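You operate a simulated robot arm through the tools that you are given. There is no shell and no other tool. Be economical: measure what you need, move in short steps, check, and stop when the job is done.

The job below is to be done with a simulated two-armed robot. You get a single attempt, and the scene is never put back.

## Task
Set the bead dispenser to 15 ml, dose two portions into the cup and stand it on the rubber mat.
Where things are to end (x, y in the base frame): dosing cup within 0.06 m of [0.21, 0.48].

The check looks at the end state, three seconds after you hand in, the way a careful person would. Anything else that was tipped, shoved, dropped, spilled or broken makes it a failure.

## Robot
Two 7-joint arms with three-finger grippers on one trunk that stands fixed in place. Base frame: the origin is at the foot of the trunk, x ahead of it, y to its left, z up. Lengths are in m, angles in rad, forces in N, time in s.
The left shoulder is at [0.07, 0.146, 1.337], the right one opposite. With the tool pointing down near the work surface each hand reaches from about 0.1 to 0.66 m from the base axis, measured 20 degrees to its own side. Payload 2.2 kg a hand.
Tool frame (each hand has its own): the origin (TCP) lies between the finger pads and is the grasp point; the fingertips stand 0.028 m ahead of it; z points along the fingers, y is the line along which they close. The gripper opens to 0.102 m. The gripper's body begins 0.071 m behind the TCP.
Orientation is told as [roll, pitch, yaw] about the base's x, y, z axes, in that order, counted from this pose: with the fingers straight down and closing along the base's y, the tool's x points along the base's -x, its y along +y and its z along -z.

## Interface
- The arms move only by the tool step_arm. It takes "left_deltas", "right_deltas" or both (then of equal length, played together; a hand with none holds still); each is a list of rows, each a list of 7 numbers: the shift along the tool's x, y, z in units of 20 mm (1.0 is 20 mm), then the turn, a rotation vector about the tool's x, y, z in units of 6 degrees (1.0 is 6 degrees), then the gripper command, from -1 (fully open) to 1 (shut), values between in proportion. In form: [[dx, dy, dz, rx, ry, rz, fingers], ...]. A call has 1 to 20 rows; each row shifts and turns the commanded pose from where the row before left it, along the tool's axes as they then stand. A call with a number of a shift or a turn outside -1 to 1 is refused whole. A row lasts 0.2 s, in which the tool goes at most 0.05 m and 0.15 rad; a call with a longer step from one row to the next is refused whole, and so is a gripper value outside its range. Where a pose cannot be reached the arm comes as near as it can. A force on the tool above 40 N (or 10 N above the force at the start of the call, whichever is more), or a blocked arm, ends the call early, and 0.2 s more pass. The fingers move at their own pace and stop on an object; they squeeze with about 32 N. The grip force told is the motor's: it shows also when the fingers shut on nothing. Time passes only in rows, and 0.2 s behind the last, so rows that do not move let the fingers close. The reply holds the time, the measured pose of the TCP, the force on the tool along the base axes, the opening and the grip force, in the units named above and with some noise, with the torque about the TCP (base axes, N m) and any sound that the robot's microphone picked up.
- Cameras (640 x 400 px; columns grow to the right, rows downward): "scene" is now at [0.1269, 0.0637, 1.583]; the picture's right is [0.66, -0.75, 0.00], its down [-0.41, -0.36, -0.84] and it looks along [0.63, 0.55, -0.55] (base axes); focal length 214 px, centre (320, 200). "left" rides on the left gripper at [0.072, 0.038, -0.086] in its tool frame; the picture's right is [-0.47, 0.88, 0.00], its down [-0.60, -0.32, -0.73] and it looks along [-0.65, -0.34, 0.68] (tool axes); focal length 256 px, centre (320, 200). "right" rides on the right gripper at [0.069, 0.044, -0.086] in its tool frame; the picture's right is [-0.53, 0.85, 0.00], its down [-0.58, -0.36, -0.73] and it looks along [-0.62, -0.39, 0.68] (tool axes); focal length 256 px, centre (320, 200). There is no depth. A picture from a camera that has moved, and an enlarged one, comes with that camera's place and axes in the base frame and with its lens. The place of the scene camera against the robot may be out by one fixed shift of up to 0.025 m in any direction.
- capture(camera): a new picture of that camera. The clock stands still meanwhile.
- lift_body(by): slides the trunk up (or, below 0, down) by that many m; the arms and the scene camera ride with it, the base frame stays. It gives what a move gives, with no picture.
- turn_head(pan, tilt): turns the head with the scene camera to pan (to the left, within 1.501 rad either way) and tilt (down, from -0.506 to 1.204), counted from straight ahead of the robot. It gives what a move gives.
- enlarge(camera, box): a new picture of the part [left, top, right, bottom] of that camera's present view, enlarged. The clock stands still meanwhile.
- finish_job(): hands the job in; it is judged then, once.

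Go step by step. Nothing tells you positions but the pictures and the camera data: compare them with the known pose of the tool, close in by small moves and look again before you grip or let go. The budget is 120 turns and 74 pictures, counting those below and the enlarged ones. Unless the task says otherwise, let go and move clear before handing in, and close with one line.

The tools are called after "Call:" as name(argument=value, ...) on one line, values as JSON. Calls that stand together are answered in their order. step_arm: Moves the arms, as the interface text tells. Its arguments: {"type":"object","properties":{"left_deltas":{"type":"array"},"right_deltas":{"type":"array"}},"required":[]} The other tools are called the same way: lift_body (by) slides the trunk up or down; turn_head (pan, tilt) turns the head that bears the scene camera; capture (camera) takes a picture; enlarge (camera, box) takes an enlarged picture of a part of a camera's view; finish_job () hands the job in.

At the start:

```text
t: 0.0
left_tool_pos: [0.3262, 0.3957, 1.4516]
left_tool_rot: [0.0, -0.001, 0.002]
left_wrist_force: [0.2, 0.3, -0.4]
left_wrist_torque: [-0.03, 0.0, 0.02]
left_gripper_width: 0.1019
left_grip_force: 0.0
right_tool_pos: [0.4104, 0.0577, 1.3828]
right_tool_rot: [0.002, 0.001, 0.001]
right_wrist_force: [-0.3, 0.7, 1.3]
right_wrist_torque: [-0.01, -0.01, -0.02]
right_gripper_width: 0.1021
right_grip_force: 0.0
trunk travel left (down, up): [-0.875, 0.065]
head pan, tilt: [0.717, 0.581]
```

scene: 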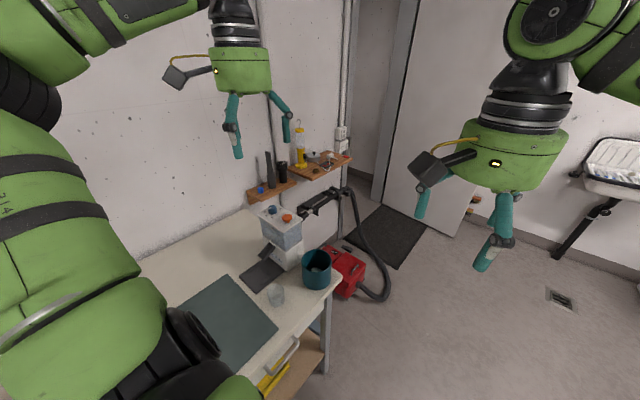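
right: 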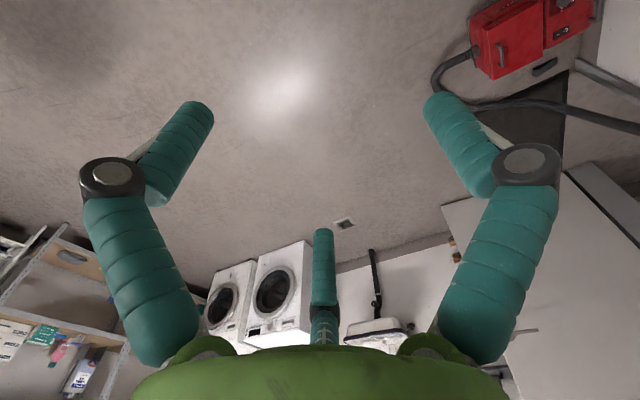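
left: 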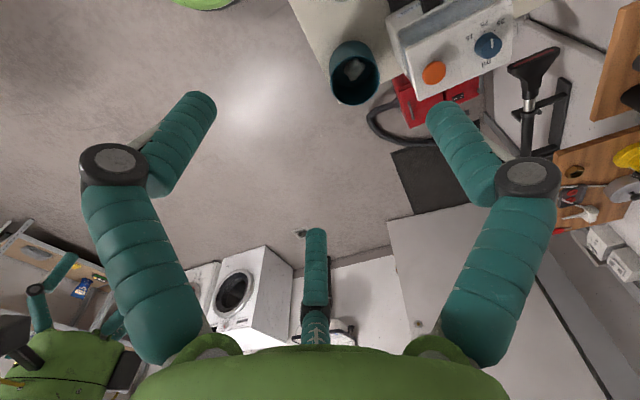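

I see a bench to the left with a mat, a clear cup, a dispenser with a blue dial and an orange button, and a teal bin. I'll look closer first.

Call:
enlarge(camera="scene", box=[220, 180, 360, 310])

Call:
enlarge(camera="left", box=[320, 0, 540, 120])

```text
3.08 times, centred on (290, 245) of scene
camera zoom: at [0.1269, 0.0637, 1.583], right [0.66, -0.75, 0.0], down [-0.41, -0.36, -0.84], along [0.63, 0.55, -0.55], focal length 660 px, centre (412, 62)
```

zoom: 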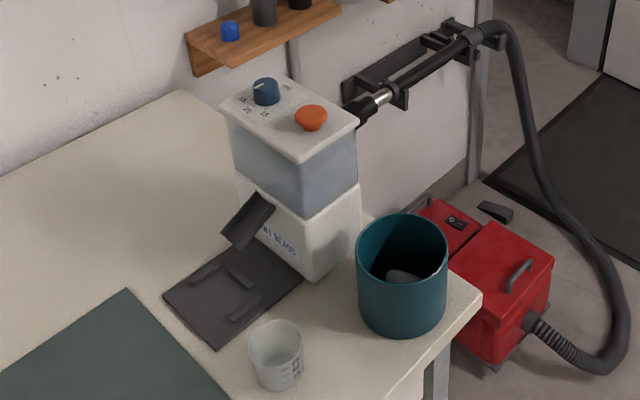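

```text
2.91 times, centred on (430, 60) of left
camera zoom: at [0.2545, 0.4335, 1.5375], right [0.46, 0.89, 0.0], down [0.6, -0.32, 0.73], along [0.65, -0.34, -0.68], focal length 745 px, centre (0, 607)
```

zoom: 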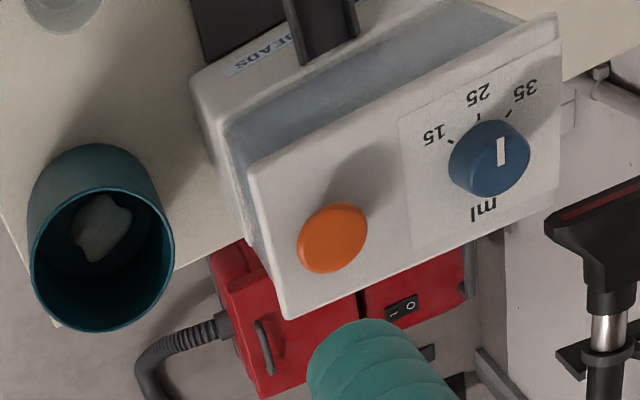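

Call:
step_arm(right_deltas=[[0, 0, 0, 0, 0, -1, -1], [0, 0, 0, 0, 0, -1, -1], [0, 0, 0, 0, 0, -1, -1], [0, 0, 0, 0, 0, -1, -1], [0, 0, 0, 0, 0, -1, -1], [0, 0, 0, 0, 0, -1, -1], [0, 0, 0, 0, 0, -1, -1], [0, 0, 0, 0, 0, -1, -1], [0, 0, 0, 0, 0, -1, -1], [0, 0, 0, 0, 0, -1, -1], [0, 0, 0, 0, 0, -1, -1], [0, 0, 0, 0, 0, -1, -1], [0, 0, 0, 0, 0, -1, -1], [0, 0, 0, 0, 0, -1, -1], [0, 0, 0, 0, 0, -1, -1], [0, 0, 0, 0, 0, -1, -1], [0, 0, 0, 0, 0, -1, -1], [0, 0, 0, 0, 0, -1, -1]])

Call:
capture(camera="right")

```text
t: 3.8
left_tool_pos: [0.3248, 0.3959, 1.4528]
left_tool_rot: [0.001, -0.002, 0.001]
left_wrist_force: [0.0, 0.6, -0.3]
left_wrist_torque: [-0.04, -0.04, 0.0]
left_gripper_width: 0.102
left_grip_force: 0.1
right_tool_pos: [0.2773, 0.0477, 1.3364]
right_tool_rot: [0.0, 0.002, 1.884]
right_wrist_force: [-0.5, -0.4, 0.3]
right_wrist_torque: [-0.03, 0.02, -0.01]
right_gripper_width: 0.102
right_grip_force: 0.1
right hand out of reach, approached as far as the arm can: row 13, 14, 15, 16, 17, 18
trunk travel left (down, up): [-0.875, 0.065]
head pan, tilt: [0.717, 0.581]
```

```text
68 pictures are left
camera right: at [0.2558, -0.032, 1.4234], right [-0.97, 0.25, 0.0], down [0.17, 0.66, 0.73], along [0.18, 0.71, -0.68], focal length 256 px, centre (320, 200)
```

right: 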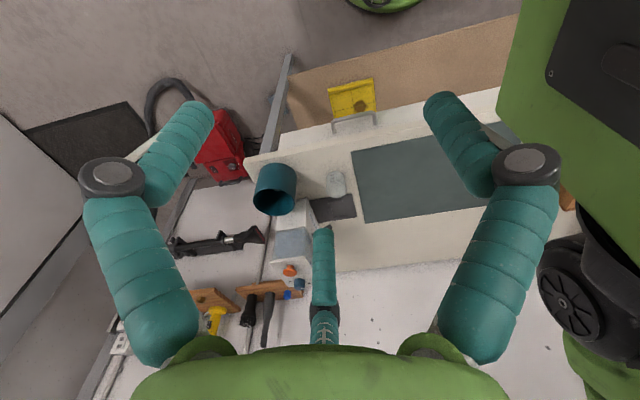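

Call:
step_arm(left_deltas=[[0, 0, 0, 0, 0, -1, -1], [0, 0, 0, 0, 0, -1, -1], [0, 0, 0, 0, 0, -1, -1], [0, 0, 0, 0, 0, -1, -1], [0, 0, 0, 0, 0, -1, -1], [0, 0, 0, 0, 0, -1, -1], [0, 0, 0, 0, 0, -1, -1], [0, 0, 0, 0, 0, 0, -1], [0, 0, 0, 0, 0, 0, -1], [0, 0, 0, 0, 0, 0, -1], [0, 0, 0, 0, 0, 0, -1], [0, 0, 0, 0, 0, 0, -1], [0, 0, 0, 0, 0, 0, -1], [0, 0, 0, 0, 0, 0, -1], [0, 0, 0, 0, 0, 0, -1], [0, 0, 0, 0, 0, 0, -1], [0, 0, 0, 0, 0, 0, -1], [0, 0, 0, 0, 0, 0, -1]], right_deltas=[[0, 0, 0, 0, 0, 1, -1], [0, 0, 0, 0, 0, 1, -1], [0, 0, 0, 0, 0, 1, -1], [0, 0, 0, 0, 0, 1, -1], [0, 0, 0, 0, 0, 1, -1], [0, 0, 0, 0, 0, 1, -1], [0, 0, 0, 0, 0, 1, -1], [0, 0, 0, 0, 0, 1, -1], [0, 0, 0, 0, 0, 1, -1], [0, 0, 0, 0, 0, 1, -1], [0, 0, 0, 0, 0, 1, -1], [0, 0, 0, 0, 0, 1, -1], [0, 0, 0, 0, 0, 1, -1], [0, 0, 0, 0, 0, 1, -1], [0, 0, 0, 0, 0, 1, -1], [0, 0, 0, 0, 0, 1, -1], [0, 0, 0, 0, 0, 1, -1], [0, 0, 0, 0, 0, 1, -1]])

Call:
capture(camera="left")

```text
t: 7.6
left_tool_pos: [0.326, 0.396, 1.452]
left_tool_rot: [-0.004, -0.003, 0.735]
left_wrist_force: [0.5, -0.7, 0.5]
left_wrist_torque: [0.03, 0.0, 0.05]
left_gripper_width: 0.1019
left_grip_force: 0.1
right_tool_pos: [0.2779, 0.0466, 1.3354]
right_tool_rot: [0.001, 0.0, -0.001]
right_wrist_force: [-0.2, -0.4, 0.8]
right_wrist_torque: [-0.02, -0.02, 0.01]
right_gripper_width: 0.1018
right_grip_force: 0.0
trunk travel left (down, up): [-0.875, 0.065]
head pan, tilt: [0.717, 0.581]
```

```text
67 pictures are left
camera left: at [0.2477, 0.3752, 1.5375], right [-0.25, 0.97, 0.0], down [0.66, 0.17, 0.73], along [0.71, 0.18, -0.68], focal length 256 px, centre (320, 200)
```

left: 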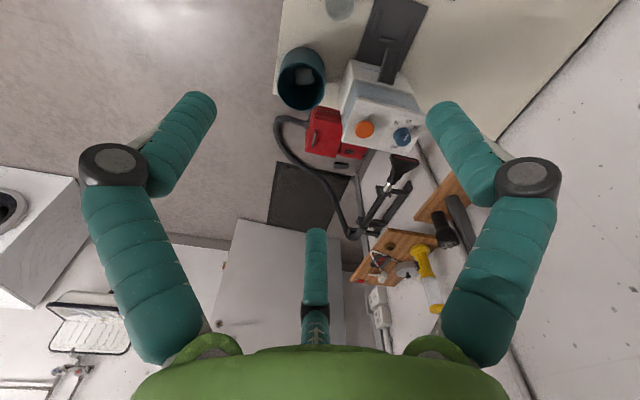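

Call:
enlarge(camera="left", box=[270, 0, 430, 160])

Call:
enlarge(camera="left", box=[350, 100, 430, 160])

```text
2.50 times, centred on (350, 80) of left
camera zoom: at [0.2477, 0.3752, 1.5375], right [-0.25, 0.97, 0.0], down [0.66, 0.17, 0.73], along [0.71, 0.18, -0.68], focal length 640 px, centre (245, 500)
```

zoom: 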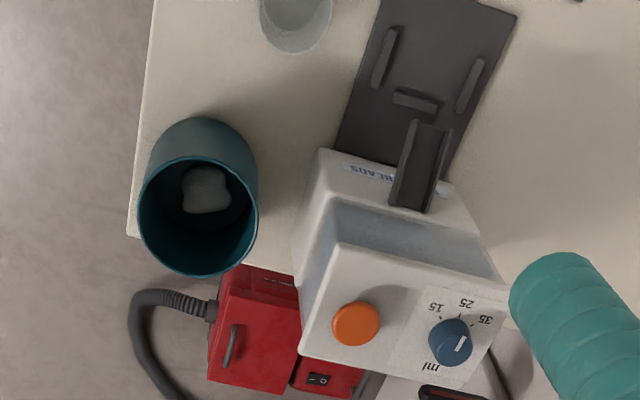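

```text
6.67 times, centred on (390, 130) of left
camera zoom: at [0.2477, 0.3752, 1.5375], right [-0.25, 0.97, 0.0], down [0.66, 0.17, 0.73], along [0.71, 0.18, -0.68], focal length 1707 px, centre (-147, 667)
```

zoom: 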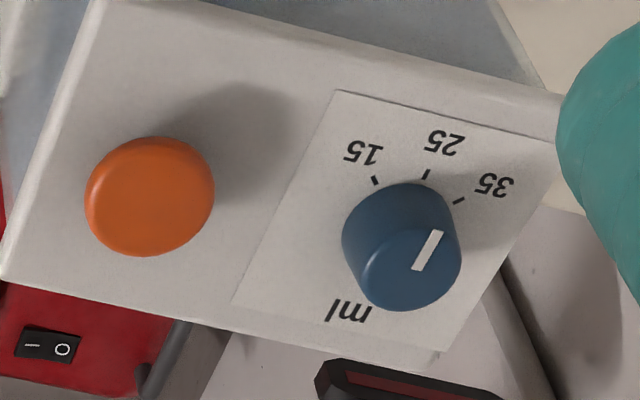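

Call:
step_arm(left_deltas=[[-0.99, 0.19, 0.5, 0, 0, 0, -1], [-0.99, 0.19, 0.5, 0, 0, 0, -1], [-0.99, 0.19, 0.5, 0, 0, 0, -1], [-0.99, 0.19, 0.5, 0, 0, 0, -1], [-0.99, 0.19, 0.5, 0, 0, 0, -1], [-0.99, 0.19, 0.5, 0, 0, 0, -1], [-0.99, 0.19, 0.5, 0, 0, 0, -1], [-0.99, 0.19, 0.5, 0, 0, 0, -1], [-0.99, 0.19, 0.5, 0, 0, 0, -1], [-0.99, 0.19, 0.5, 0, 0, 0, -1], [-0.99, 0.19, 0.5, 0, 0, 0, -1], [-0.99, 0.19, 0.5, 0, 0, 0, -1]])

Call:
capture(camera="left")

```text
t: 10.2
left_tool_pos: [0.4686, 0.5847, 1.3315]
left_tool_rot: [0.0, 0.0, 0.733]
left_wrist_force: [0.8, -0.5, 0.1]
left_wrist_torque: [0.0, 0.05, 0.02]
left_gripper_width: 0.1022
left_grip_force: 0.2
left hand out of reach, approached as far as the arm can: row 12
right_tool_pos: [0.2794, 0.0484, 1.3355]
right_tool_rot: [-0.002, 0.003, 0.0]
right_wrist_force: [0.0, 0.3, -0.6]
right_wrist_torque: [-0.01, 0.06, -0.03]
right_gripper_width: 0.1016
right_grip_force: 0.1
trunk travel left (down, up): [-0.875, 0.065]
head pan, tilt: [0.717, 0.581]
```

```text
64 pictures are left
camera left: at [0.3908, 0.5657, 1.4163], right [-0.25, 0.97, 0.0], down [0.66, 0.17, 0.73], along [0.71, 0.18, -0.68], focal length 256 px, centre (320, 200)
```

left: 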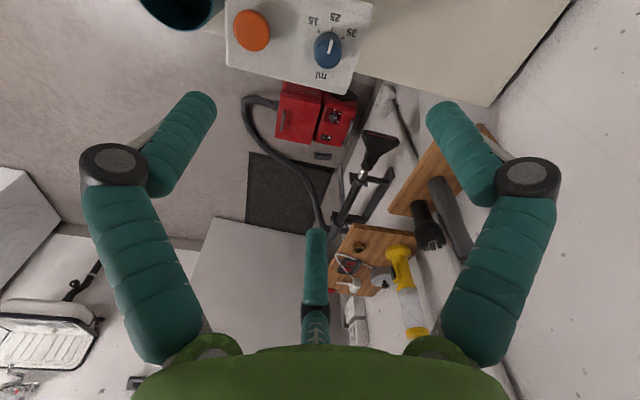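

Call:
enlarge(camera="left", box=[220, 0, 380, 100])

```text
4.00 times, centred on (300, 50) of left
camera zoom: at [0.3908, 0.5657, 1.4163], right [-0.25, 0.97, 0.0], down [0.66, 0.17, 0.73], along [0.71, 0.18, -0.68], focal length 1024 px, centre (400, 800)
```

zoom: 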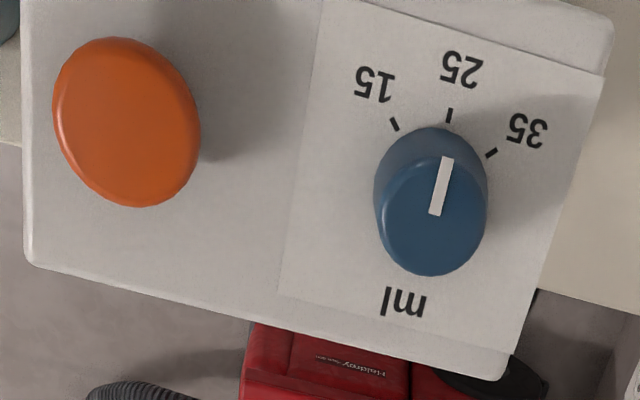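

Call:
lift_body(by=-0.1)

Call:
step_arm(left_deltas=[[-0.5, 0.1, 0, 0, 0, 0, -0.18], [0, 0, 0, 0, 0, 0, -0.18], [0, 0, 0, 0, 0, 0, -0.18]])

Call:
capture(camera="left")

```text
t: 11.5
left_tool_pos: [0.4659, 0.5863, 1.2322]
left_tool_rot: [-0.003, -0.001, 0.734]
left_wrist_force: [-0.2, 0.2, 0.5]
left_wrist_torque: [0.01, 0.02, 0.0]
left_gripper_width: 0.102
left_grip_force: 0.0
right_tool_pos: [0.2778, 0.0474, 1.2365]
right_tool_rot: [0.001, 0.0, 0.001]
right_wrist_force: [0.1, 1.4, 0.6]
right_wrist_torque: [0.0, -0.04, -0.04]
right_gripper_width: 0.1021
right_grip_force: 0.1
trunk travel left (down, up): [-0.775, 0.165]
head pan, tilt: [0.717, 0.581]
```

```text
t: 12.3
left_tool_pos: [0.4674, 0.5876, 1.2297]
left_tool_rot: [-0.003, -0.002, 0.733]
left_wrist_force: [-0.2, 0.3, -0.3]
left_wrist_torque: [-0.01, 0.04, -0.01]
left_gripper_width: 0.0601
left_grip_force: 0.0
left hand out of reach, approached as far as the arm can: row 1
right_tool_pos: [0.2783, 0.0486, 1.2357]
right_tool_rot: [0.0, 0.0, -0.001]
right_wrist_force: [0.2, -0.5, 0.4]
right_wrist_torque: [0.0, -0.01, 0.0]
right_gripper_width: 0.1018
right_grip_force: 0.0
trunk travel left (down, up): [-0.775, 0.165]
head pan, tilt: [0.717, 0.581]
```

```text
62 pictures are left
camera left: at [0.3888, 0.5673, 1.3155], right [-0.25, 0.97, 0.0], down [0.66, 0.17, 0.73], along [0.71, 0.18, -0.68], focal length 256 px, centre (320, 200)
```

left: 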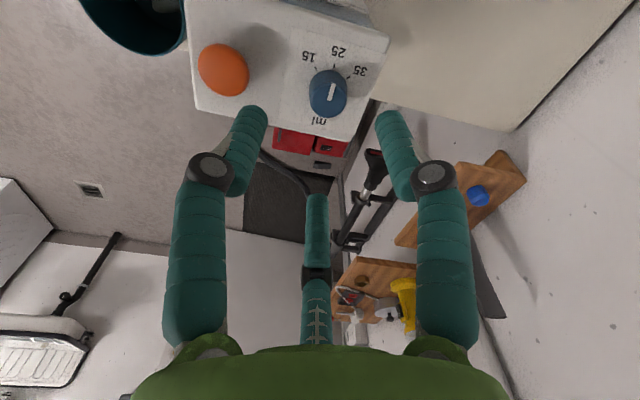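

Call:
step_arm(left_deltas=[[0, 0, 1, 0, 0, 0, -0.18], [0, 0, 1, 0, 0, 0, -0.18], [-0.42, 0.05, 0.2, 0, 0, 0, -0.18], [0, 0, 0, 0, 0, 0, -0.18]])

Call:
capture(camera="left")

Call:
capture(camera="scene")

```text
t: 13.3
left_tool_pos: [0.4708, 0.5932, 1.1842]
left_tool_rot: [-0.001, -0.001, 0.734]
left_wrist_force: [-0.4, 0.6, -0.2]
left_wrist_torque: [0.03, 0.0, 0.07]
left_gripper_width: 0.0601
left_grip_force: 0.1
right_tool_pos: [0.2775, 0.0489, 1.2359]
right_tool_rot: [-0.001, -0.001, 0.0]
right_wrist_force: [-0.1, 0.7, 0.1]
right_wrist_torque: [-0.01, -0.03, 0.0]
right_gripper_width: 0.102
right_grip_force: 0.1
trunk travel left (down, up): [-0.775, 0.165]
head pan, tilt: [0.717, 0.581]
```

```text
61 pictures are left
camera left: at [0.394, 0.5727, 1.271], right [-0.25, 0.97, 0.0], down [0.66, 0.17, 0.73], along [0.71, 0.18, -0.68], focal length 256 px, centre (320, 200)
```

left: 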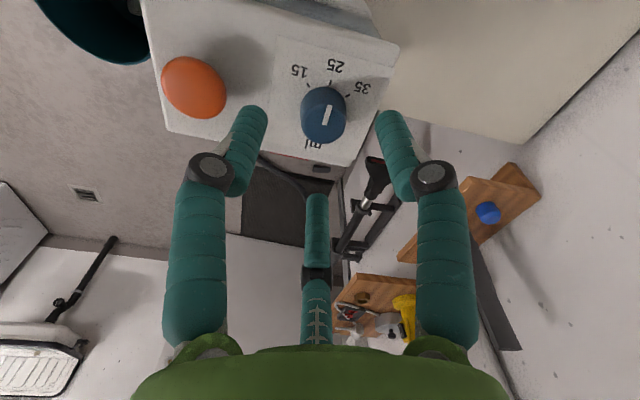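

```text
60 pictures are left
camera scene: at [0.1262, 0.0638, 1.483], right [0.66, -0.75, 0.0], down [-0.41, -0.36, -0.84], along [0.63, 0.55, -0.55], focal length 214 px, centre (320, 200)
```

scene: 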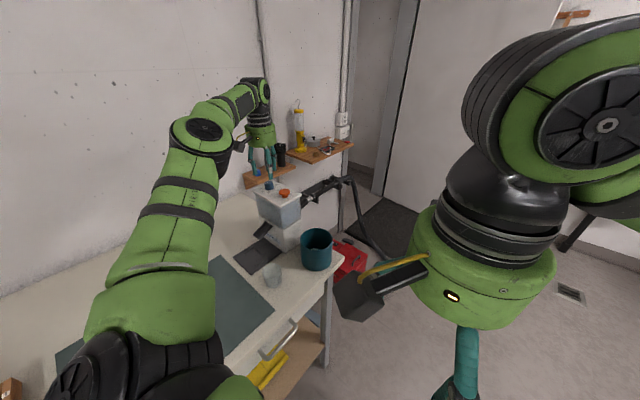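

Call:
step_arm(left_deltas=[[-0.13, -0.05, 0.7, 0, 0, 0, -0.18], [0, 0, 0.7, 0, 0, 0, -0.18], [0, 0, 0.6, 0, 0, 0, -0.18], [0, 0, 0, 0, 0, 0, -0.18]])

Call:
capture(camera="left")

```text
t: 14.3
left_tool_pos: [0.4752, 0.5935, 1.1452]
left_tool_rot: [-0.002, -0.001, 0.734]
left_wrist_force: [-0.3, -0.6, -0.6]
left_wrist_torque: [-0.01, -0.01, -0.01]
left_gripper_width: 0.06
left_grip_force: 0.1
right_tool_pos: [0.279, 0.048, 1.2359]
right_tool_rot: [0.0, 0.0, 0.002]
right_wrist_force: [0.0, -0.2, 0.4]
right_wrist_torque: [-0.02, -0.01, 0.01]
right_gripper_width: 0.1019
right_grip_force: 0.1
trunk travel left (down, up): [-0.775, 0.165]
head pan, tilt: [0.717, 0.581]
```

```text
59 pictures are left
camera left: at [0.3973, 0.5741, 1.2311], right [-0.25, 0.97, 0.0], down [0.66, 0.17, 0.73], along [0.71, 0.18, -0.68], focal length 256 px, centre (320, 200)
```

left: 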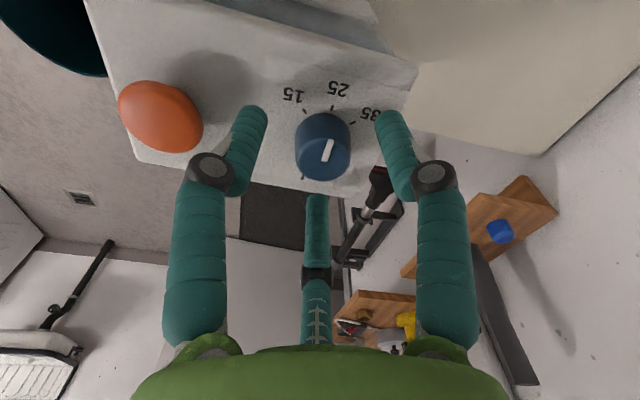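

Call:
step_arm(left_deltas=[[0, 0, 0, 0, 0, 0, 0.2], [0, 0, 0, 0, 0, 0, 0.6], [0, 0, 0, 0, 0, 0, 0.6], [0, 0, 0, 0, 0, 0, 0.6]])

Call:
capture(camera="left")

```text
t: 15.3
left_tool_pos: [0.4744, 0.5953, 1.146]
left_tool_rot: [-0.001, -0.001, 0.737]
left_wrist_force: [-0.3, 2.2, 2.5]
left_wrist_torque: [0.21, 0.07, -0.04]
left_gripper_width: 0.0289
left_grip_force: 45.0
right_tool_pos: [0.2776, 0.0477, 1.2357]
right_tool_rot: [0.001, -0.001, 0.001]
right_wrist_force: [-0.3, -0.1, 0.5]
right_wrist_torque: [0.01, 0.05, 0.01]
right_gripper_width: 0.1016
right_grip_force: 0.0
trunk travel left (down, up): [-0.775, 0.165]
head pan, tilt: [0.717, 0.581]
```

```text
58 pictures are left
camera left: at [0.3968, 0.5746, 1.2314], right [-0.25, 0.97, 0.0], down [0.66, 0.17, 0.73], along [0.71, 0.18, -0.68], focal length 256 px, centre (320, 200)
```

left: 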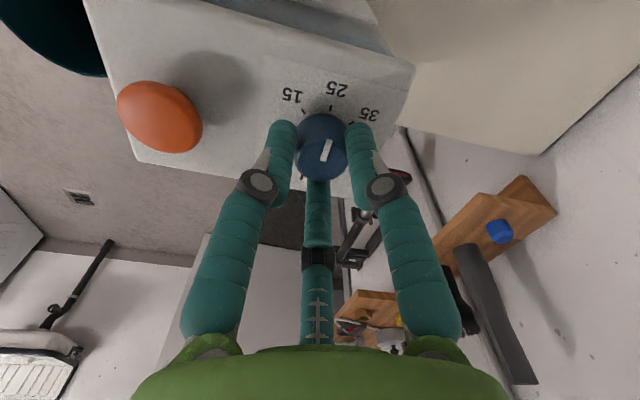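

Call:
step_arm(left_deltas=[[0, 0, 0, 0, 0, -0.8, 0.6], [0, 0, 0, 0, 0, -0.8, 0.6], [0, 0, 0, 0, 0, -0.8, 0.6], [0, 0, 0, 0, 0, -0.8, 0.6], [0, 0, 0, 0, 0, -0.8, 0.6]])

Call:
capture(camera="left")

```text
t: 16.5
left_tool_pos: [0.474, 0.5949, 1.1456]
left_tool_rot: [-0.004, 0.001, 1.152]
left_wrist_force: [0.2, -0.3, 0.6]
left_wrist_torque: [0.07, -0.1, 0.0]
left_gripper_width: 0.0288
left_grip_force: 45.0
right_tool_pos: [0.278, 0.0466, 1.2351]
right_tool_rot: [0.0, -0.002, -0.002]
right_wrist_force: [0.3, -0.1, 0.9]
right_wrist_torque: [-0.01, 0.01, 0.03]
right_gripper_width: 0.1019
right_grip_force: 0.1
trunk travel left (down, up): [-0.775, 0.165]
head pan, tilt: [0.717, 0.581]
```

```text
57 pictures are left
camera left: at [0.4124, 0.5443, 1.2316], right [-0.62, 0.78, 0.0], down [0.53, 0.42, 0.73], along [0.57, 0.45, -0.68], focal length 256 px, centre (320, 200)
```

left: 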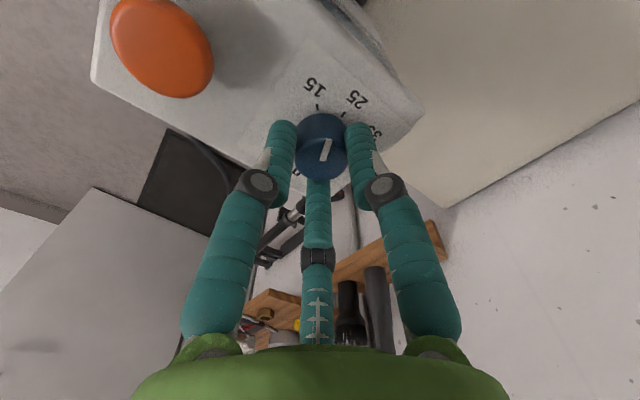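

Call:
step_arm(left_deltas=[[0, 0, 0, 0, 0, -0.8, 0.6], [0, 0, 0, 0, 0, -0.8, 0.6], [0, 0, 0, 0, 0, -0.8, 0.6], [0, 0, 0, 0, 0, -0.8, 0.6], [0, 0, 0, 0, 0, -0.8, 0.6], [0, 0, 0, 0, 0, 0, 0.6]])

Call:
enlarge(camera="left", box=[270, 60, 370, 200])

```text
t: 17.9
left_tool_pos: [0.4748, 0.5972, 1.1468]
left_tool_rot: [-0.002, 0.0, 1.574]
left_wrist_force: [1.1, 1.7, 1.7]
left_wrist_torque: [0.38, 0.14, -0.69]
left_gripper_width: 0.0282
left_grip_force: 45.0
right_tool_pos: [0.2774, 0.0488, 1.2357]
right_tool_rot: [0.0, 0.001, 0.002]
right_wrist_force: [0.5, -0.3, -0.6]
right_wrist_torque: [0.02, 0.02, 0.05]
right_gripper_width: 0.1021
right_grip_force: 0.0
trunk travel left (down, up): [-0.775, 0.165]
head pan, tilt: [0.717, 0.581]
```

```text
2.86 times, centred on (320, 130) of left
camera zoom: at [0.4385, 0.5234, 1.2315], right [-0.89, 0.46, 0.0], down [0.32, 0.6, 0.73], along [0.34, 0.65, -0.68], focal length 731 px, centre (320, 400)
```

zoom: 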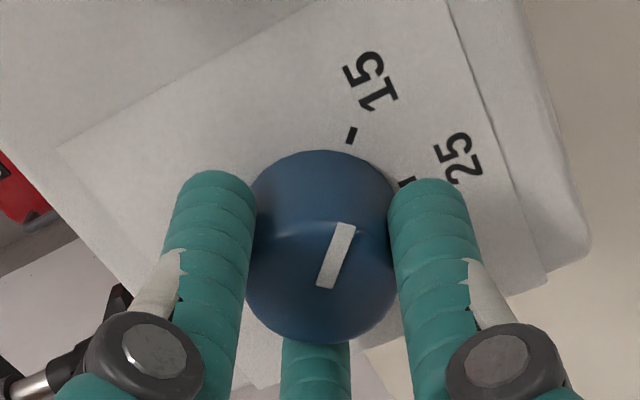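

Call:
step_arm(left_deltas=[[0, 0, 0, 0, 0, 0, -0.18], [0, 0, 0, 0, 0, 0, -0.18], [0, 0, -0.5, 0, 0, 0, -0.18], [0, 0, -1, 0, 0, 0, -0.18], [0, 0, -1, 0, 0, 0, -0.18], [0, 0, -1, 0, 0, 0, -0.18], [0, 0, -0.5, 0, 0, 0, -0.18]])

Call:
enlarge(camera="left", box=[240, 0, 400, 100])

```text
t: 19.5
left_tool_pos: [0.469, 0.588, 1.2228]
left_tool_rot: [-0.001, -0.001, 1.572]
left_wrist_force: [0.1, -0.2, 0.8]
left_wrist_torque: [0.02, 0.01, 0.02]
left_gripper_width: 0.0601
left_grip_force: 0.1
left hand out of reach, approached as far as the arm can: row 6
right_tool_pos: [0.2765, 0.0485, 1.2364]
right_tool_rot: [-0.002, -0.004, 0.0]
right_wrist_force: [-0.4, 0.1, 0.0]
right_wrist_torque: [0.01, 0.02, 0.01]
right_gripper_width: 0.1021
right_grip_force: 0.1
trunk travel left (down, up): [-0.775, 0.165]
head pan, tilt: [0.717, 0.581]
```

```text
4.00 times, centred on (320, 50) of left
camera zoom: at [0.4326, 0.5155, 1.309], right [-0.89, 0.46, 0.0], down [0.31, 0.6, 0.73], along [0.34, 0.65, -0.68], focal length 1024 px, centre (320, 800)
```

zoom: 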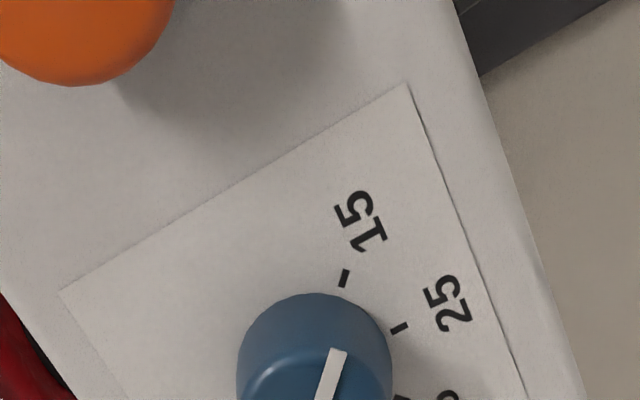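

Call:
enlarge(camera="left", box=[270, 50, 370, 120])

```text
5.71 times, centred on (320, 85) of left
camera zoom: at [0.4326, 0.5155, 1.309], right [-0.89, 0.46, 0.0], down [0.31, 0.6, 0.73], along [0.34, 0.65, -0.68], focal length 1463 px, centre (320, 857)
```

zoom: 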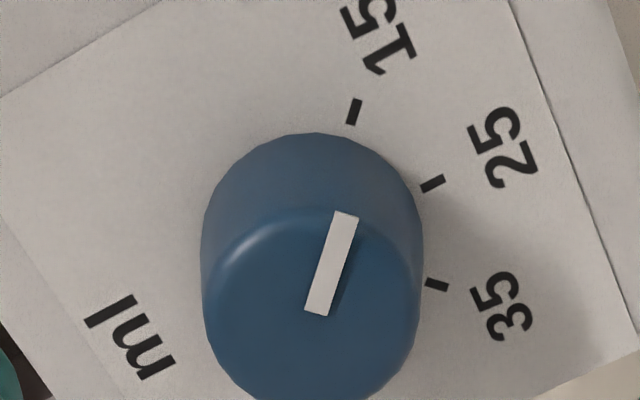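

Call:
step_arm(right_deltas=[[0, -1, 0, 0, 0, 0, -1], [0, -1, 0, 0, 0, 0, -1], [0, -1, 0, 0, 0, 0, -1], [0, -1, 0, 0, 0, 0, -1], [0, -1, 0, 0, 0, 0, -1], [0, -1, 0, 0, 0, 0, -1], [0, -1, 0, 0, 0, 0, -1], [0, -1, 0, 0, 0, 0, -1], [0, -1, 0, 0, 0, 0, -1], [0, -1, 0, 0, 0, 0, -1], [0, -1, 0, 0, 0, 0, -1], [0, 0, 0, 0, 0, 0, -1], [0, 0, 0, 0, 0, 0, -1]], left_deltas=[[0.99, 0.73, 0, 0, 0, 0, -1], [0.99, 0.73, 0, 0, 0, 0, -1], [0.99, 0.73, 0, 0, 0, 0, -1], [0.99, 0.73, 0, 0, 0, 0, -1], [0.99, 0.73, 0, 0, 0, 0, -1], [0.99, 0.73, 0, 0, 0, 0, -1], [0.99, 0.73, 0, 0, 0, 0, -1], [0.99, 0.73, 0, 0, 0, 0, -1], [0.99, 0.73, 0, 0, 0, 0, -1], [0.99, 0.73, 0, 0, 0, 0, -1], [0.99, 0.73, 0, 0, 0, 0, -1], [0.99, 0.73, 0, 0, 0, 0, -1], [0.99, 0.73, 0, 0, 0, 0, -1]])

Call:
capture(camera="left")

```text
t: 22.3
left_tool_pos: [0.2821, 0.3323, 1.2253]
left_tool_rot: [-0.002, 0.001, 1.572]
left_wrist_force: [-0.1, -0.4, 0.2]
left_wrist_torque: [0.03, -0.04, 0.03]
left_gripper_width: 0.1019
left_grip_force: 0.1
right_tool_pos: [0.2783, -0.1734, 1.2357]
right_tool_rot: [-0.002, 0.0, 0.0]
right_wrist_force: [-0.6, 0.3, 0.2]
right_wrist_torque: [0.01, 0.01, 0.01]
right_gripper_width: 0.1019
right_grip_force: 0.2
trunk travel left (down, up): [-0.775, 0.165]
head pan, tilt: [0.717, 0.581]
```

```text
53 pictures are left
camera left: at [0.2458, 0.2604, 1.3114], right [-0.89, 0.46, 0.0], down [0.31, 0.6, 0.73], along [0.34, 0.65, -0.68], focal length 256 px, centre (320, 200)
```

left: 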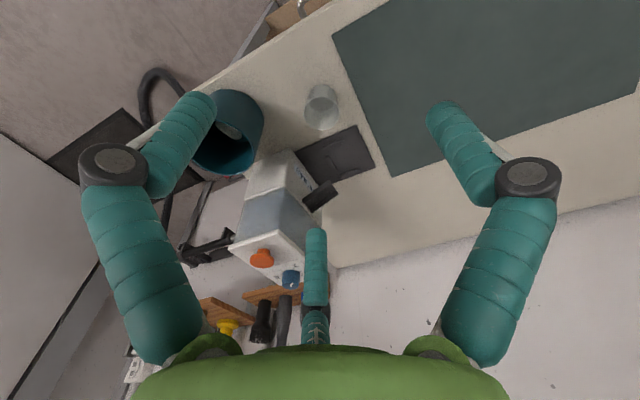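

Call:
enlarge(camera="left", box=[240, 70, 400, 220])

```text
2.67 times, centred on (320, 145) of left
camera zoom: at [0.2458, 0.2604, 1.3114], right [-0.89, 0.46, 0.0], down [0.31, 0.6, 0.73], along [0.34, 0.65, -0.68], focal length 683 px, centre (320, 347)
```

zoom: 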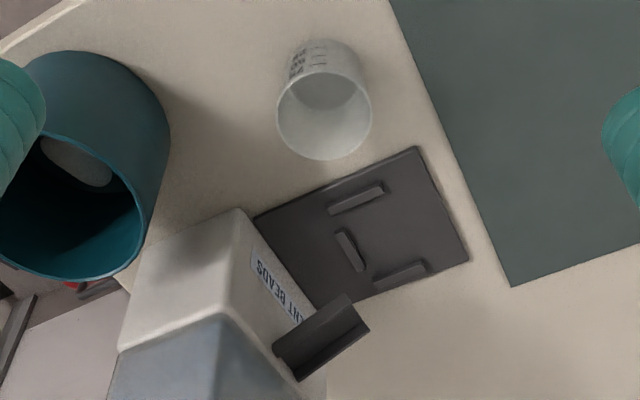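

Call:
step_arm(left_deltas=[[-0.98, -0.51, 1, 0, 0, 0, -1], [-0.98, -0.51, 1, 0, 0, 0, -1], [-0.98, -0.51, 1, 0, 0, 0, -1], [-0.98, -0.51, 1, 0, 0, 0, -1], [-0.98, -0.51, 1, 0, 0, 0, -1], [0, 0, 0.2, 0, 0, 1, -1], [0, 0, 0.2, 0, 0, 1, -1], [0, 0, 0.2, 0, 0, 1, -1], [0, 0, 0.2, 0, 0, 1, -1], [0, 0, 0.2, 0, 0, 1, -1], [0, 0, 0.2, 0, 0, 1, -1], [0, 0, 0.2, 0, 0, 1, -1], [0, 0, 0.2, 0, 0, 1, -1], [0, 0, 0.2, 0, 0, 1, -1], [0, 0, 0.2, 0, 0, 1, -1], [0, 0, 0.2, 0, 0, 1, -1], [0, 0, 0.2, 0, 0, 1, -1], [0, 0, 0.2, 0, 0, 1, -1], [0, 0, 0.2, 0, 0, 1, -1], [0, 0, 0.2, 0, 0, 1, -1]])

Call:
capture(camera="left")

Call:
capture(camera="scene")

```text
t: 26.5
left_tool_pos: [0.3347, 0.4306, 1.0633]
left_tool_rot: [-0.001, -0.003, 0.0]
left_wrist_force: [-0.1, -0.2, 0.0]
left_wrist_torque: [-0.03, 0.01, -0.01]
left_gripper_width: 0.102
left_grip_force: 0.0
right_tool_pos: [0.278, -0.1716, 1.2366]
right_tool_rot: [0.0, -0.002, 0.0]
right_wrist_force: [0.2, -1.3, -0.8]
right_wrist_torque: [0.02, -0.02, 0.0]
right_gripper_width: 0.1016
right_grip_force: 0.2
trunk travel left (down, up): [-0.775, 0.165]
head pan, tilt: [0.717, 0.581]
```

```text
51 pictures are left
camera left: at [0.2637, 0.4687, 1.1497], right [0.47, 0.89, 0.0], down [0.6, -0.32, 0.73], along [0.65, -0.34, -0.68], focal length 256 px, centre (320, 200)
```

left: 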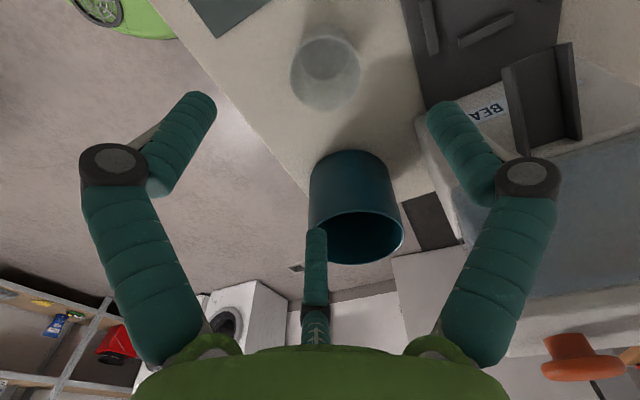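

```text
50 pictures are left
camera scene: at [0.127, 0.0637, 1.483], right [0.66, -0.75, 0.0], down [-0.41, -0.36, -0.84], along [0.63, 0.55, -0.55], focal length 214 px, centre (320, 200)
```

scene: 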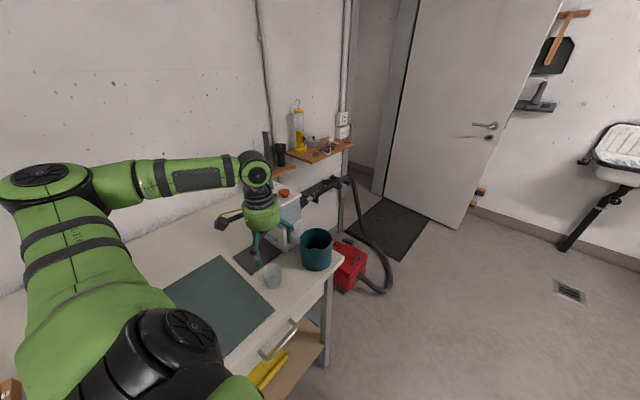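

Call:
enlarge(camera="left", box=[240, 0, 440, 140])

```text
2.86 times, centred on (340, 70) of left
camera zoom: at [0.2637, 0.4687, 1.1497], right [0.47, 0.89, 0.0], down [0.6, -0.32, 0.73], along [0.65, -0.34, -0.68], focal length 731 px, centre (263, 571)
```

zoom: 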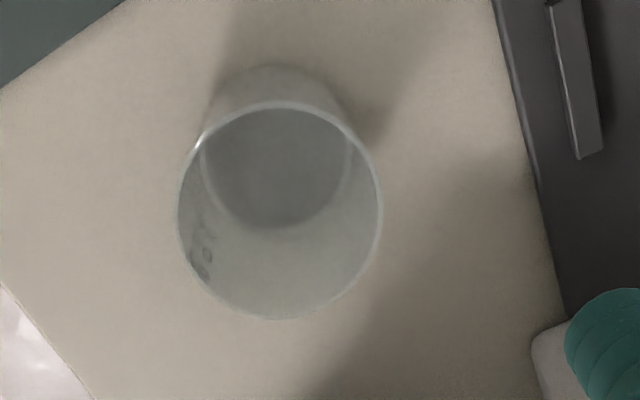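

Call:
step_arm(left_deltas=[[0, 0.32, 0, 0, -1, 0, -1], [0, 0, 0, 0, -1, 0, -1], [0, 0, 0, 0, -1, 0, -1], [0, 0, 0, 0, -1, 0, -1], [0.4, 0, 0.9, 0, 0, 0, -1], [0.4, 0, 0.9, 0, 0, 0, -1], [0.4, 0, 0.9, 0, 0, 0, -0.6], [0, 0, 0, 0, 0, 0, -0.6]])

Call:
capture(camera="left")

```text
t: 28.3
left_tool_pos: [0.336, 0.4379, 1.0055]
left_tool_rot: [-0.001, -0.42, 0.001]
left_wrist_force: [-0.4, 0.5, 0.4]
left_wrist_torque: [-0.03, 0.0, 0.03]
left_gripper_width: 0.0817
left_grip_force: 0.2
right_tool_pos: [0.2777, -0.1711, 1.2353]
right_tool_rot: [0.0, -0.001, 0.001]
right_wrist_force: [-0.4, -0.8, -0.1]
right_wrist_torque: [0.01, 0.0, 0.0]
right_gripper_width: 0.1021
right_grip_force: 0.1
trunk travel left (down, up): [-0.775, 0.165]
head pan, tilt: [0.717, 0.581]
```

```text
48 pictures are left
camera left: at [0.2358, 0.4755, 1.0543], right [0.42, 0.89, 0.19], down [0.25, -0.32, 0.91], along [0.87, -0.34, -0.36], focal length 256 px, centre (320, 200)
```

left: 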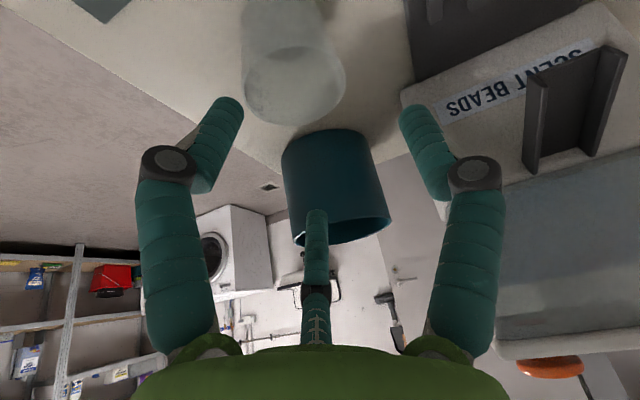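

Call:
step_arm(left_deltas=[[0.46, 0, 0.92, 0, 0, 0, -0.6], [0.46, 0, 0.92, 0, 0, 0, -0.6], [0.46, 0, 0.92, 0, 0, 0, -0.6], [0, 0, 0, 0, 0, 0, -0.6]])

Call:
capture(camera="left")

Call:
enlarge(camera="scene", box=[200, 180, 340, 310])

```text
t: 29.3
left_tool_pos: [0.3316, 0.4369, 0.9445]
left_tool_rot: [0.0, -0.421, 0.002]
left_wrist_force: [0.4, 0.5, 0.0]
left_wrist_torque: [0.0, -0.02, 0.01]
left_gripper_width: 0.0816
left_grip_force: 0.1
right_tool_pos: [0.2769, -0.1721, 1.2363]
right_tool_rot: [0.0, 0.0, -0.001]
right_wrist_force: [-0.8, -0.9, -0.3]
right_wrist_torque: [0.03, 0.02, -0.04]
right_gripper_width: 0.1022
right_grip_force: 0.0
trunk travel left (down, up): [-0.775, 0.165]
head pan, tilt: [0.717, 0.581]
```

```text
47 pictures are left
camera left: at [0.2312, 0.4748, 0.9931], right [0.42, 0.89, 0.19], down [0.25, -0.32, 0.91], along [0.87, -0.34, -0.36], focal length 256 px, centre (320, 200)
```

left: 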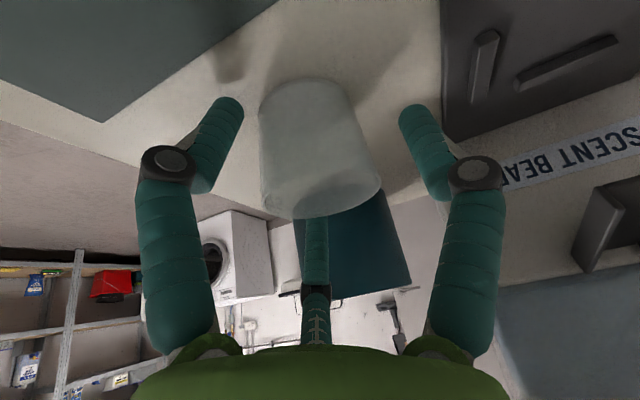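

```text
3.08 times, centred on (270, 245) of scene
camera zoom: at [0.1269, 0.0635, 1.483], right [0.66, -0.75, 0.0], down [-0.41, -0.36, -0.84], along [0.63, 0.55, -0.55], focal length 660 px, centre (474, 62)
```

zoom: 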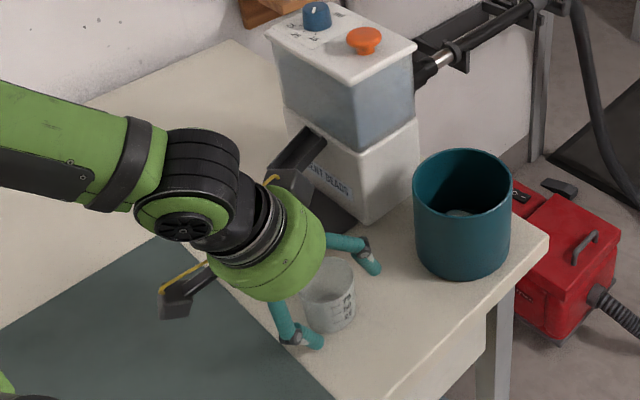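

Call:
step_arm(left_deltas=[[0, 0, 0, 0, 0, 0, -0.2], [0, 0, 0, 0, 0, 0, 0.1], [0, 0, 0, 0, 0, 0, 0.1], [0, 0, 0, 0, 0, 0, 0.1]])

Call:
capture(camera="left")

```text
t: 30.3
left_tool_pos: [0.3315, 0.4373, 0.9451]
left_tool_rot: [-0.002, -0.419, -0.001]
left_wrist_force: [0.2, 1.3, 0.8]
left_wrist_torque: [0.05, 0.05, -0.02]
left_gripper_width: 0.0556
left_grip_force: 32.5
right_tool_pos: [0.2775, -0.1713, 1.2366]
right_tool_rot: [0.001, -0.001, 0.0]
right_wrist_force: [-0.2, -0.1, 0.3]
right_wrist_torque: [0.0, -0.03, 0.0]
right_gripper_width: 0.102
right_grip_force: 0.0
trunk travel left (down, up): [-0.775, 0.165]
head pan, tilt: [0.717, 0.581]
```

```text
45 pictures are left
camera left: at [0.2312, 0.4749, 0.9934], right [0.42, 0.89, 0.19], down [0.25, -0.32, 0.91], along [0.87, -0.34, -0.36], focal length 256 px, centre (320, 200)
```

left: 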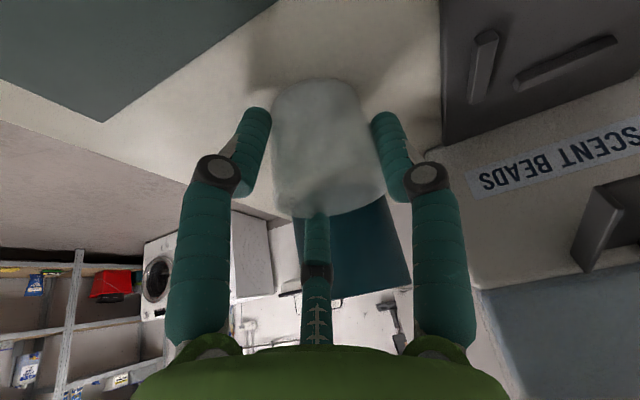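

Call:
step_arm(left_deltas=[[-0.41, 0, -0.91, 0, 0, 0, 0.1], [-0.41, 0, -0.91, 0, 0, 0, 0.1], [0.228, 0.873, -0.1, 0, 0, 0, 0.1], [0.228, 0.873, -0.1, 0, 0, 0, 0.1], [0.228, 0.873, -0.1, 0, 0, 0, 0.1], [0.228, 0.873, -0.1, 0, 0, 0, 0.1], [0.228, 0.873, -0.1, 0, 0, 0, 0.1], [0.228, 0.873, -0.1, 0, 0, 0, 0.1], [0.228, 0.873, -0.1, 0, 0, 0, 0.1], [0, 0, 0, 0, 0, 0, 0.1]])

Call:
capture(camera="left")

Call:
enlarge(camera="scene", box=[200, 180, 340, 310])

```text
t: 32.5
left_tool_pos: [0.2965, 0.5581, 0.9821]
left_tool_rot: [0.001, -0.421, 0.0]
left_wrist_force: [-0.8, 0.1, 0.2]
left_wrist_torque: [-0.02, 0.02, 0.01]
left_gripper_width: 0.0554
left_grip_force: 32.2
right_tool_pos: [0.2766, -0.1725, 1.2363]
right_tool_rot: [0.0, -0.001, 0.0]
right_wrist_force: [0.6, -0.5, 0.4]
right_wrist_torque: [-0.02, -0.02, 0.02]
right_gripper_width: 0.102
right_grip_force: 0.1
trunk travel left (down, up): [-0.775, 0.165]
head pan, tilt: [0.717, 0.581]
```

```text
44 pictures are left
camera left: at [0.1967, 0.5968, 1.0316], right [0.42, 0.89, 0.19], down [0.25, -0.32, 0.91], along [0.87, -0.34, -0.36], focal length 256 px, centre (320, 200)
```

left: 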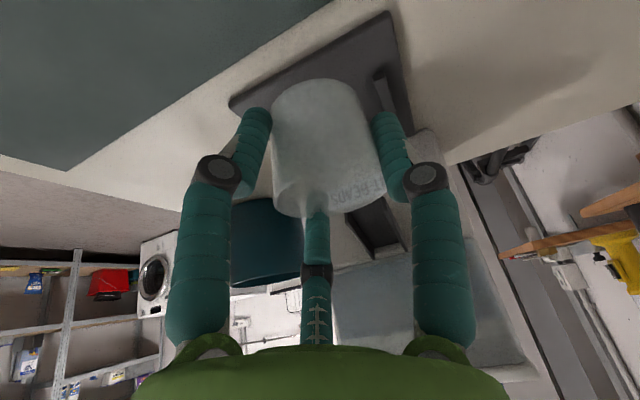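

```text
3.08 times, centred on (270, 245) of scene
camera zoom: at [0.1272, 0.0633, 1.483], right [0.66, -0.75, 0.0], down [-0.41, -0.36, -0.84], along [0.63, 0.55, -0.55], focal length 660 px, centre (474, 62)
```

zoom: 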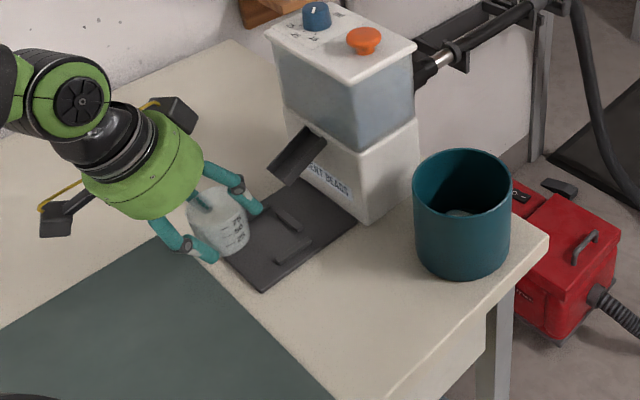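

Call:
step_arm(left_deltas=[[0.41, 0, 0.91, 0, 0, 0, 0.1], [0.18, 0, 0.41, 0, 0, 0, 0.1], [-0.533, 0, 0.237, 0, 0, 0, 0.1], [-0.533, 0, 0.237, 0, 0, 0, 0.1], [-0.533, 0, 0.237, 0, 0, 0, 0.1], [0, 0, 0, 0, 0, 0, 0.1]])

Call:
capture(camera="left")

Call:
enlarge(camera="scene", box=[220, 190, 320, 270])

```text
t: 33.9
left_tool_pos: [0.3316, 0.5591, 0.9547]
left_tool_rot: [0.001, -0.421, 0.0]
left_wrist_force: [0.4, -0.1, -0.6]
left_wrist_torque: [0.0, 0.02, -0.03]
left_gripper_width: 0.0552
left_grip_force: 31.8
right_tool_pos: [0.2762, -0.1715, 1.236]
right_tool_rot: [-0.002, 0.0, 0.0]
right_wrist_force: [-0.9, 0.2, 0.5]
right_wrist_torque: [-0.01, 0.02, 0.0]
right_gripper_width: 0.1021
right_grip_force: 0.0
trunk travel left (down, up): [-0.775, 0.165]
head pan, tilt: [0.717, 0.581]
```

```text
42 pictures are left
camera left: at [0.2307, 0.5976, 1.0035], right [0.42, 0.89, 0.19], down [0.25, -0.32, 0.91], along [0.87, -0.34, -0.36], focal length 256 px, centre (320, 200)
```

left: 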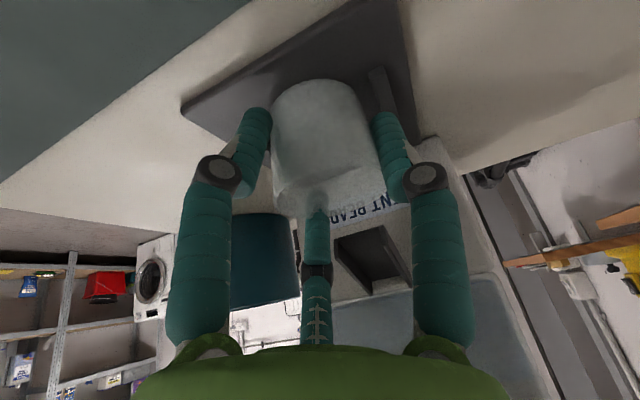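

```text
5.00 times, centred on (270, 230) of scene
camera zoom: at [0.1267, 0.0635, 1.483], right [0.66, -0.75, 0.0], down [-0.41, -0.36, -0.84], along [0.63, 0.55, -0.55], focal length 1072 px, centre (570, 50)
```

zoom: 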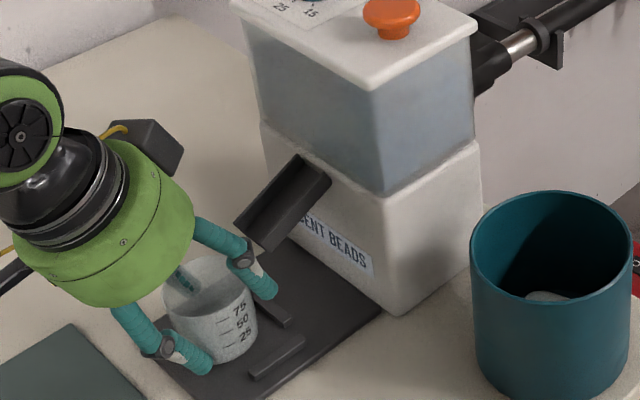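

Call:
step_arm(left_deltas=[[-0.3, 0, 0.13, 0, 0, 0, 0.1], [-0.3, 0, 0.13, 0, 0, 0, 0.1], [0.04, 0, 0.09, 0, 0, 0, 0.1], [0.04, 0, 0.09, 0, 0, 0, 0.1], [0.04, 0, 0.09, 0, 0, 0, 0.1], [0, 0, 0, 0, 0, 0, 0.1]])

Call:
enlarge(camera="scene", box=[240, 210, 300, 270])

```text
t: 35.3
left_tool_pos: [0.3412, 0.5589, 0.9518]
left_tool_rot: [0.005, -0.424, 0.0]
left_wrist_force: [-14.5, 4.1, 17.3]
left_wrist_torque: [0.26, -0.01, 0.19]
left_gripper_width: 0.0554
left_grip_force: 32.2
right_tool_pos: [0.2742, -0.1739, 1.2371]
right_tool_rot: [0.003, -0.003, 0.0]
right_wrist_force: [0.0, 0.3, -0.4]
right_wrist_torque: [0.0, 0.01, 0.0]
right_gripper_width: 0.1021
right_grip_force: 0.0
trunk travel left (down, up): [-0.775, 0.165]
head pan, tilt: [0.717, 0.581]
```

```text
6.67 times, centred on (270, 240) of scene
camera zoom: at [0.1216, 0.0615, 1.4836], right [0.66, -0.75, 0.0], down [-0.41, -0.36, -0.84], along [0.63, 0.55, -0.55], focal length 1430 px, centre (653, -67)
```

zoom: 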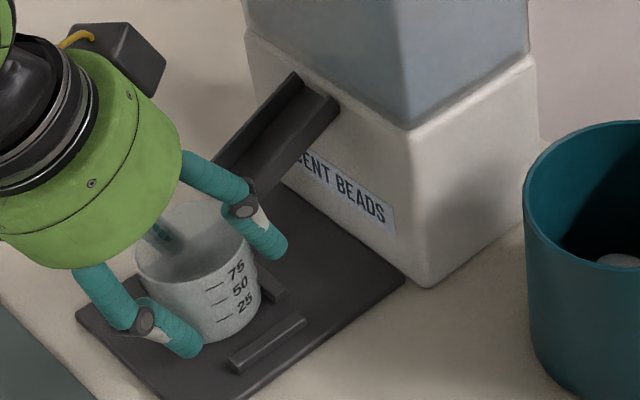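

Call:
step_arm(left_deltas=[[0.11, 0, -0.05, 0, 0, 0, 0.1], [0, 0, 0, 0, 0, 0, 0.1]])

Call:
enlarge(camera="scene", box=[240, 210, 300, 270])

```text
t: 35.9
left_tool_pos: [0.34, 0.5576, 0.951]
left_tool_rot: [0.003, -0.426, -0.001]
left_wrist_force: [-5.3, 6.5, 17.1]
left_wrist_torque: [0.39, 0.21, 0.04]
left_gripper_width: 0.0551
left_grip_force: 31.9
right_tool_pos: [0.2761, -0.1728, 1.2378]
right_tool_rot: [0.001, -0.001, 0.0]
right_wrist_force: [0.0, -0.2, 0.2]
right_wrist_torque: [-0.01, 0.02, 0.01]
right_gripper_width: 0.1017
right_grip_force: 0.1
trunk travel left (down, up): [-0.775, 0.165]
head pan, tilt: [0.717, 0.581]
```

```text
6.67 times, centred on (270, 240) of scene
camera zoom: at [0.1237, 0.0622, 1.4834], right [0.66, -0.75, 0.0], down [-0.41, -0.36, -0.84], along [0.63, 0.55, -0.55], focal length 1430 px, centre (653, -67)
```

zoom: 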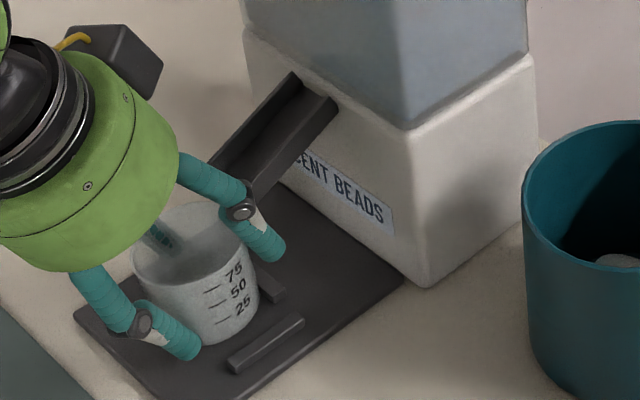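

Call:
step_arm(left_deltas=[[-0.03, 0, -0.07, 0, 0, 0, 0.1], [0, 0, 0, 0, 0, 0, 0.1], [0, 0, 0, 0, 0, 0, -0.15], [0, 0, 0, 0, 0, 0, -0.3], [0, 0, 0, 0, 0, 0, -0.5], [0, 0, 0, 0, 0, 0, -0.6]])

Call:
capture(camera="left")

```text
t: 37.3
left_tool_pos: [0.3414, 0.5589, 0.9493]
left_tool_rot: [0.0, -0.422, 0.001]
left_wrist_force: [-0.1, 0.3, 1.0]
left_wrist_torque: [0.02, -0.04, 0.0]
left_gripper_width: 0.0815
left_grip_force: 0.1
right_tool_pos: [0.2773, -0.1719, 1.2355]
right_tool_rot: [0.0, 0.0, -0.001]
right_wrist_force: [0.4, 0.8, 0.0]
right_wrist_torque: [0.0, 0.04, 0.02]
right_gripper_width: 0.1018
right_grip_force: 0.1
trunk travel left (down, up): [-0.775, 0.165]
head pan, tilt: [0.717, 0.581]
```

```text
38 pictures are left
camera left: at [0.2419, 0.5964, 0.9986], right [0.42, 0.89, 0.19], down [0.25, -0.32, 0.91], along [0.87, -0.34, -0.36], focal length 256 px, centre (320, 200)
```

left: 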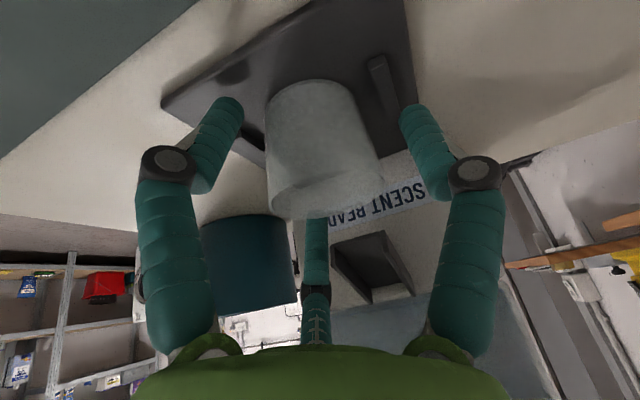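

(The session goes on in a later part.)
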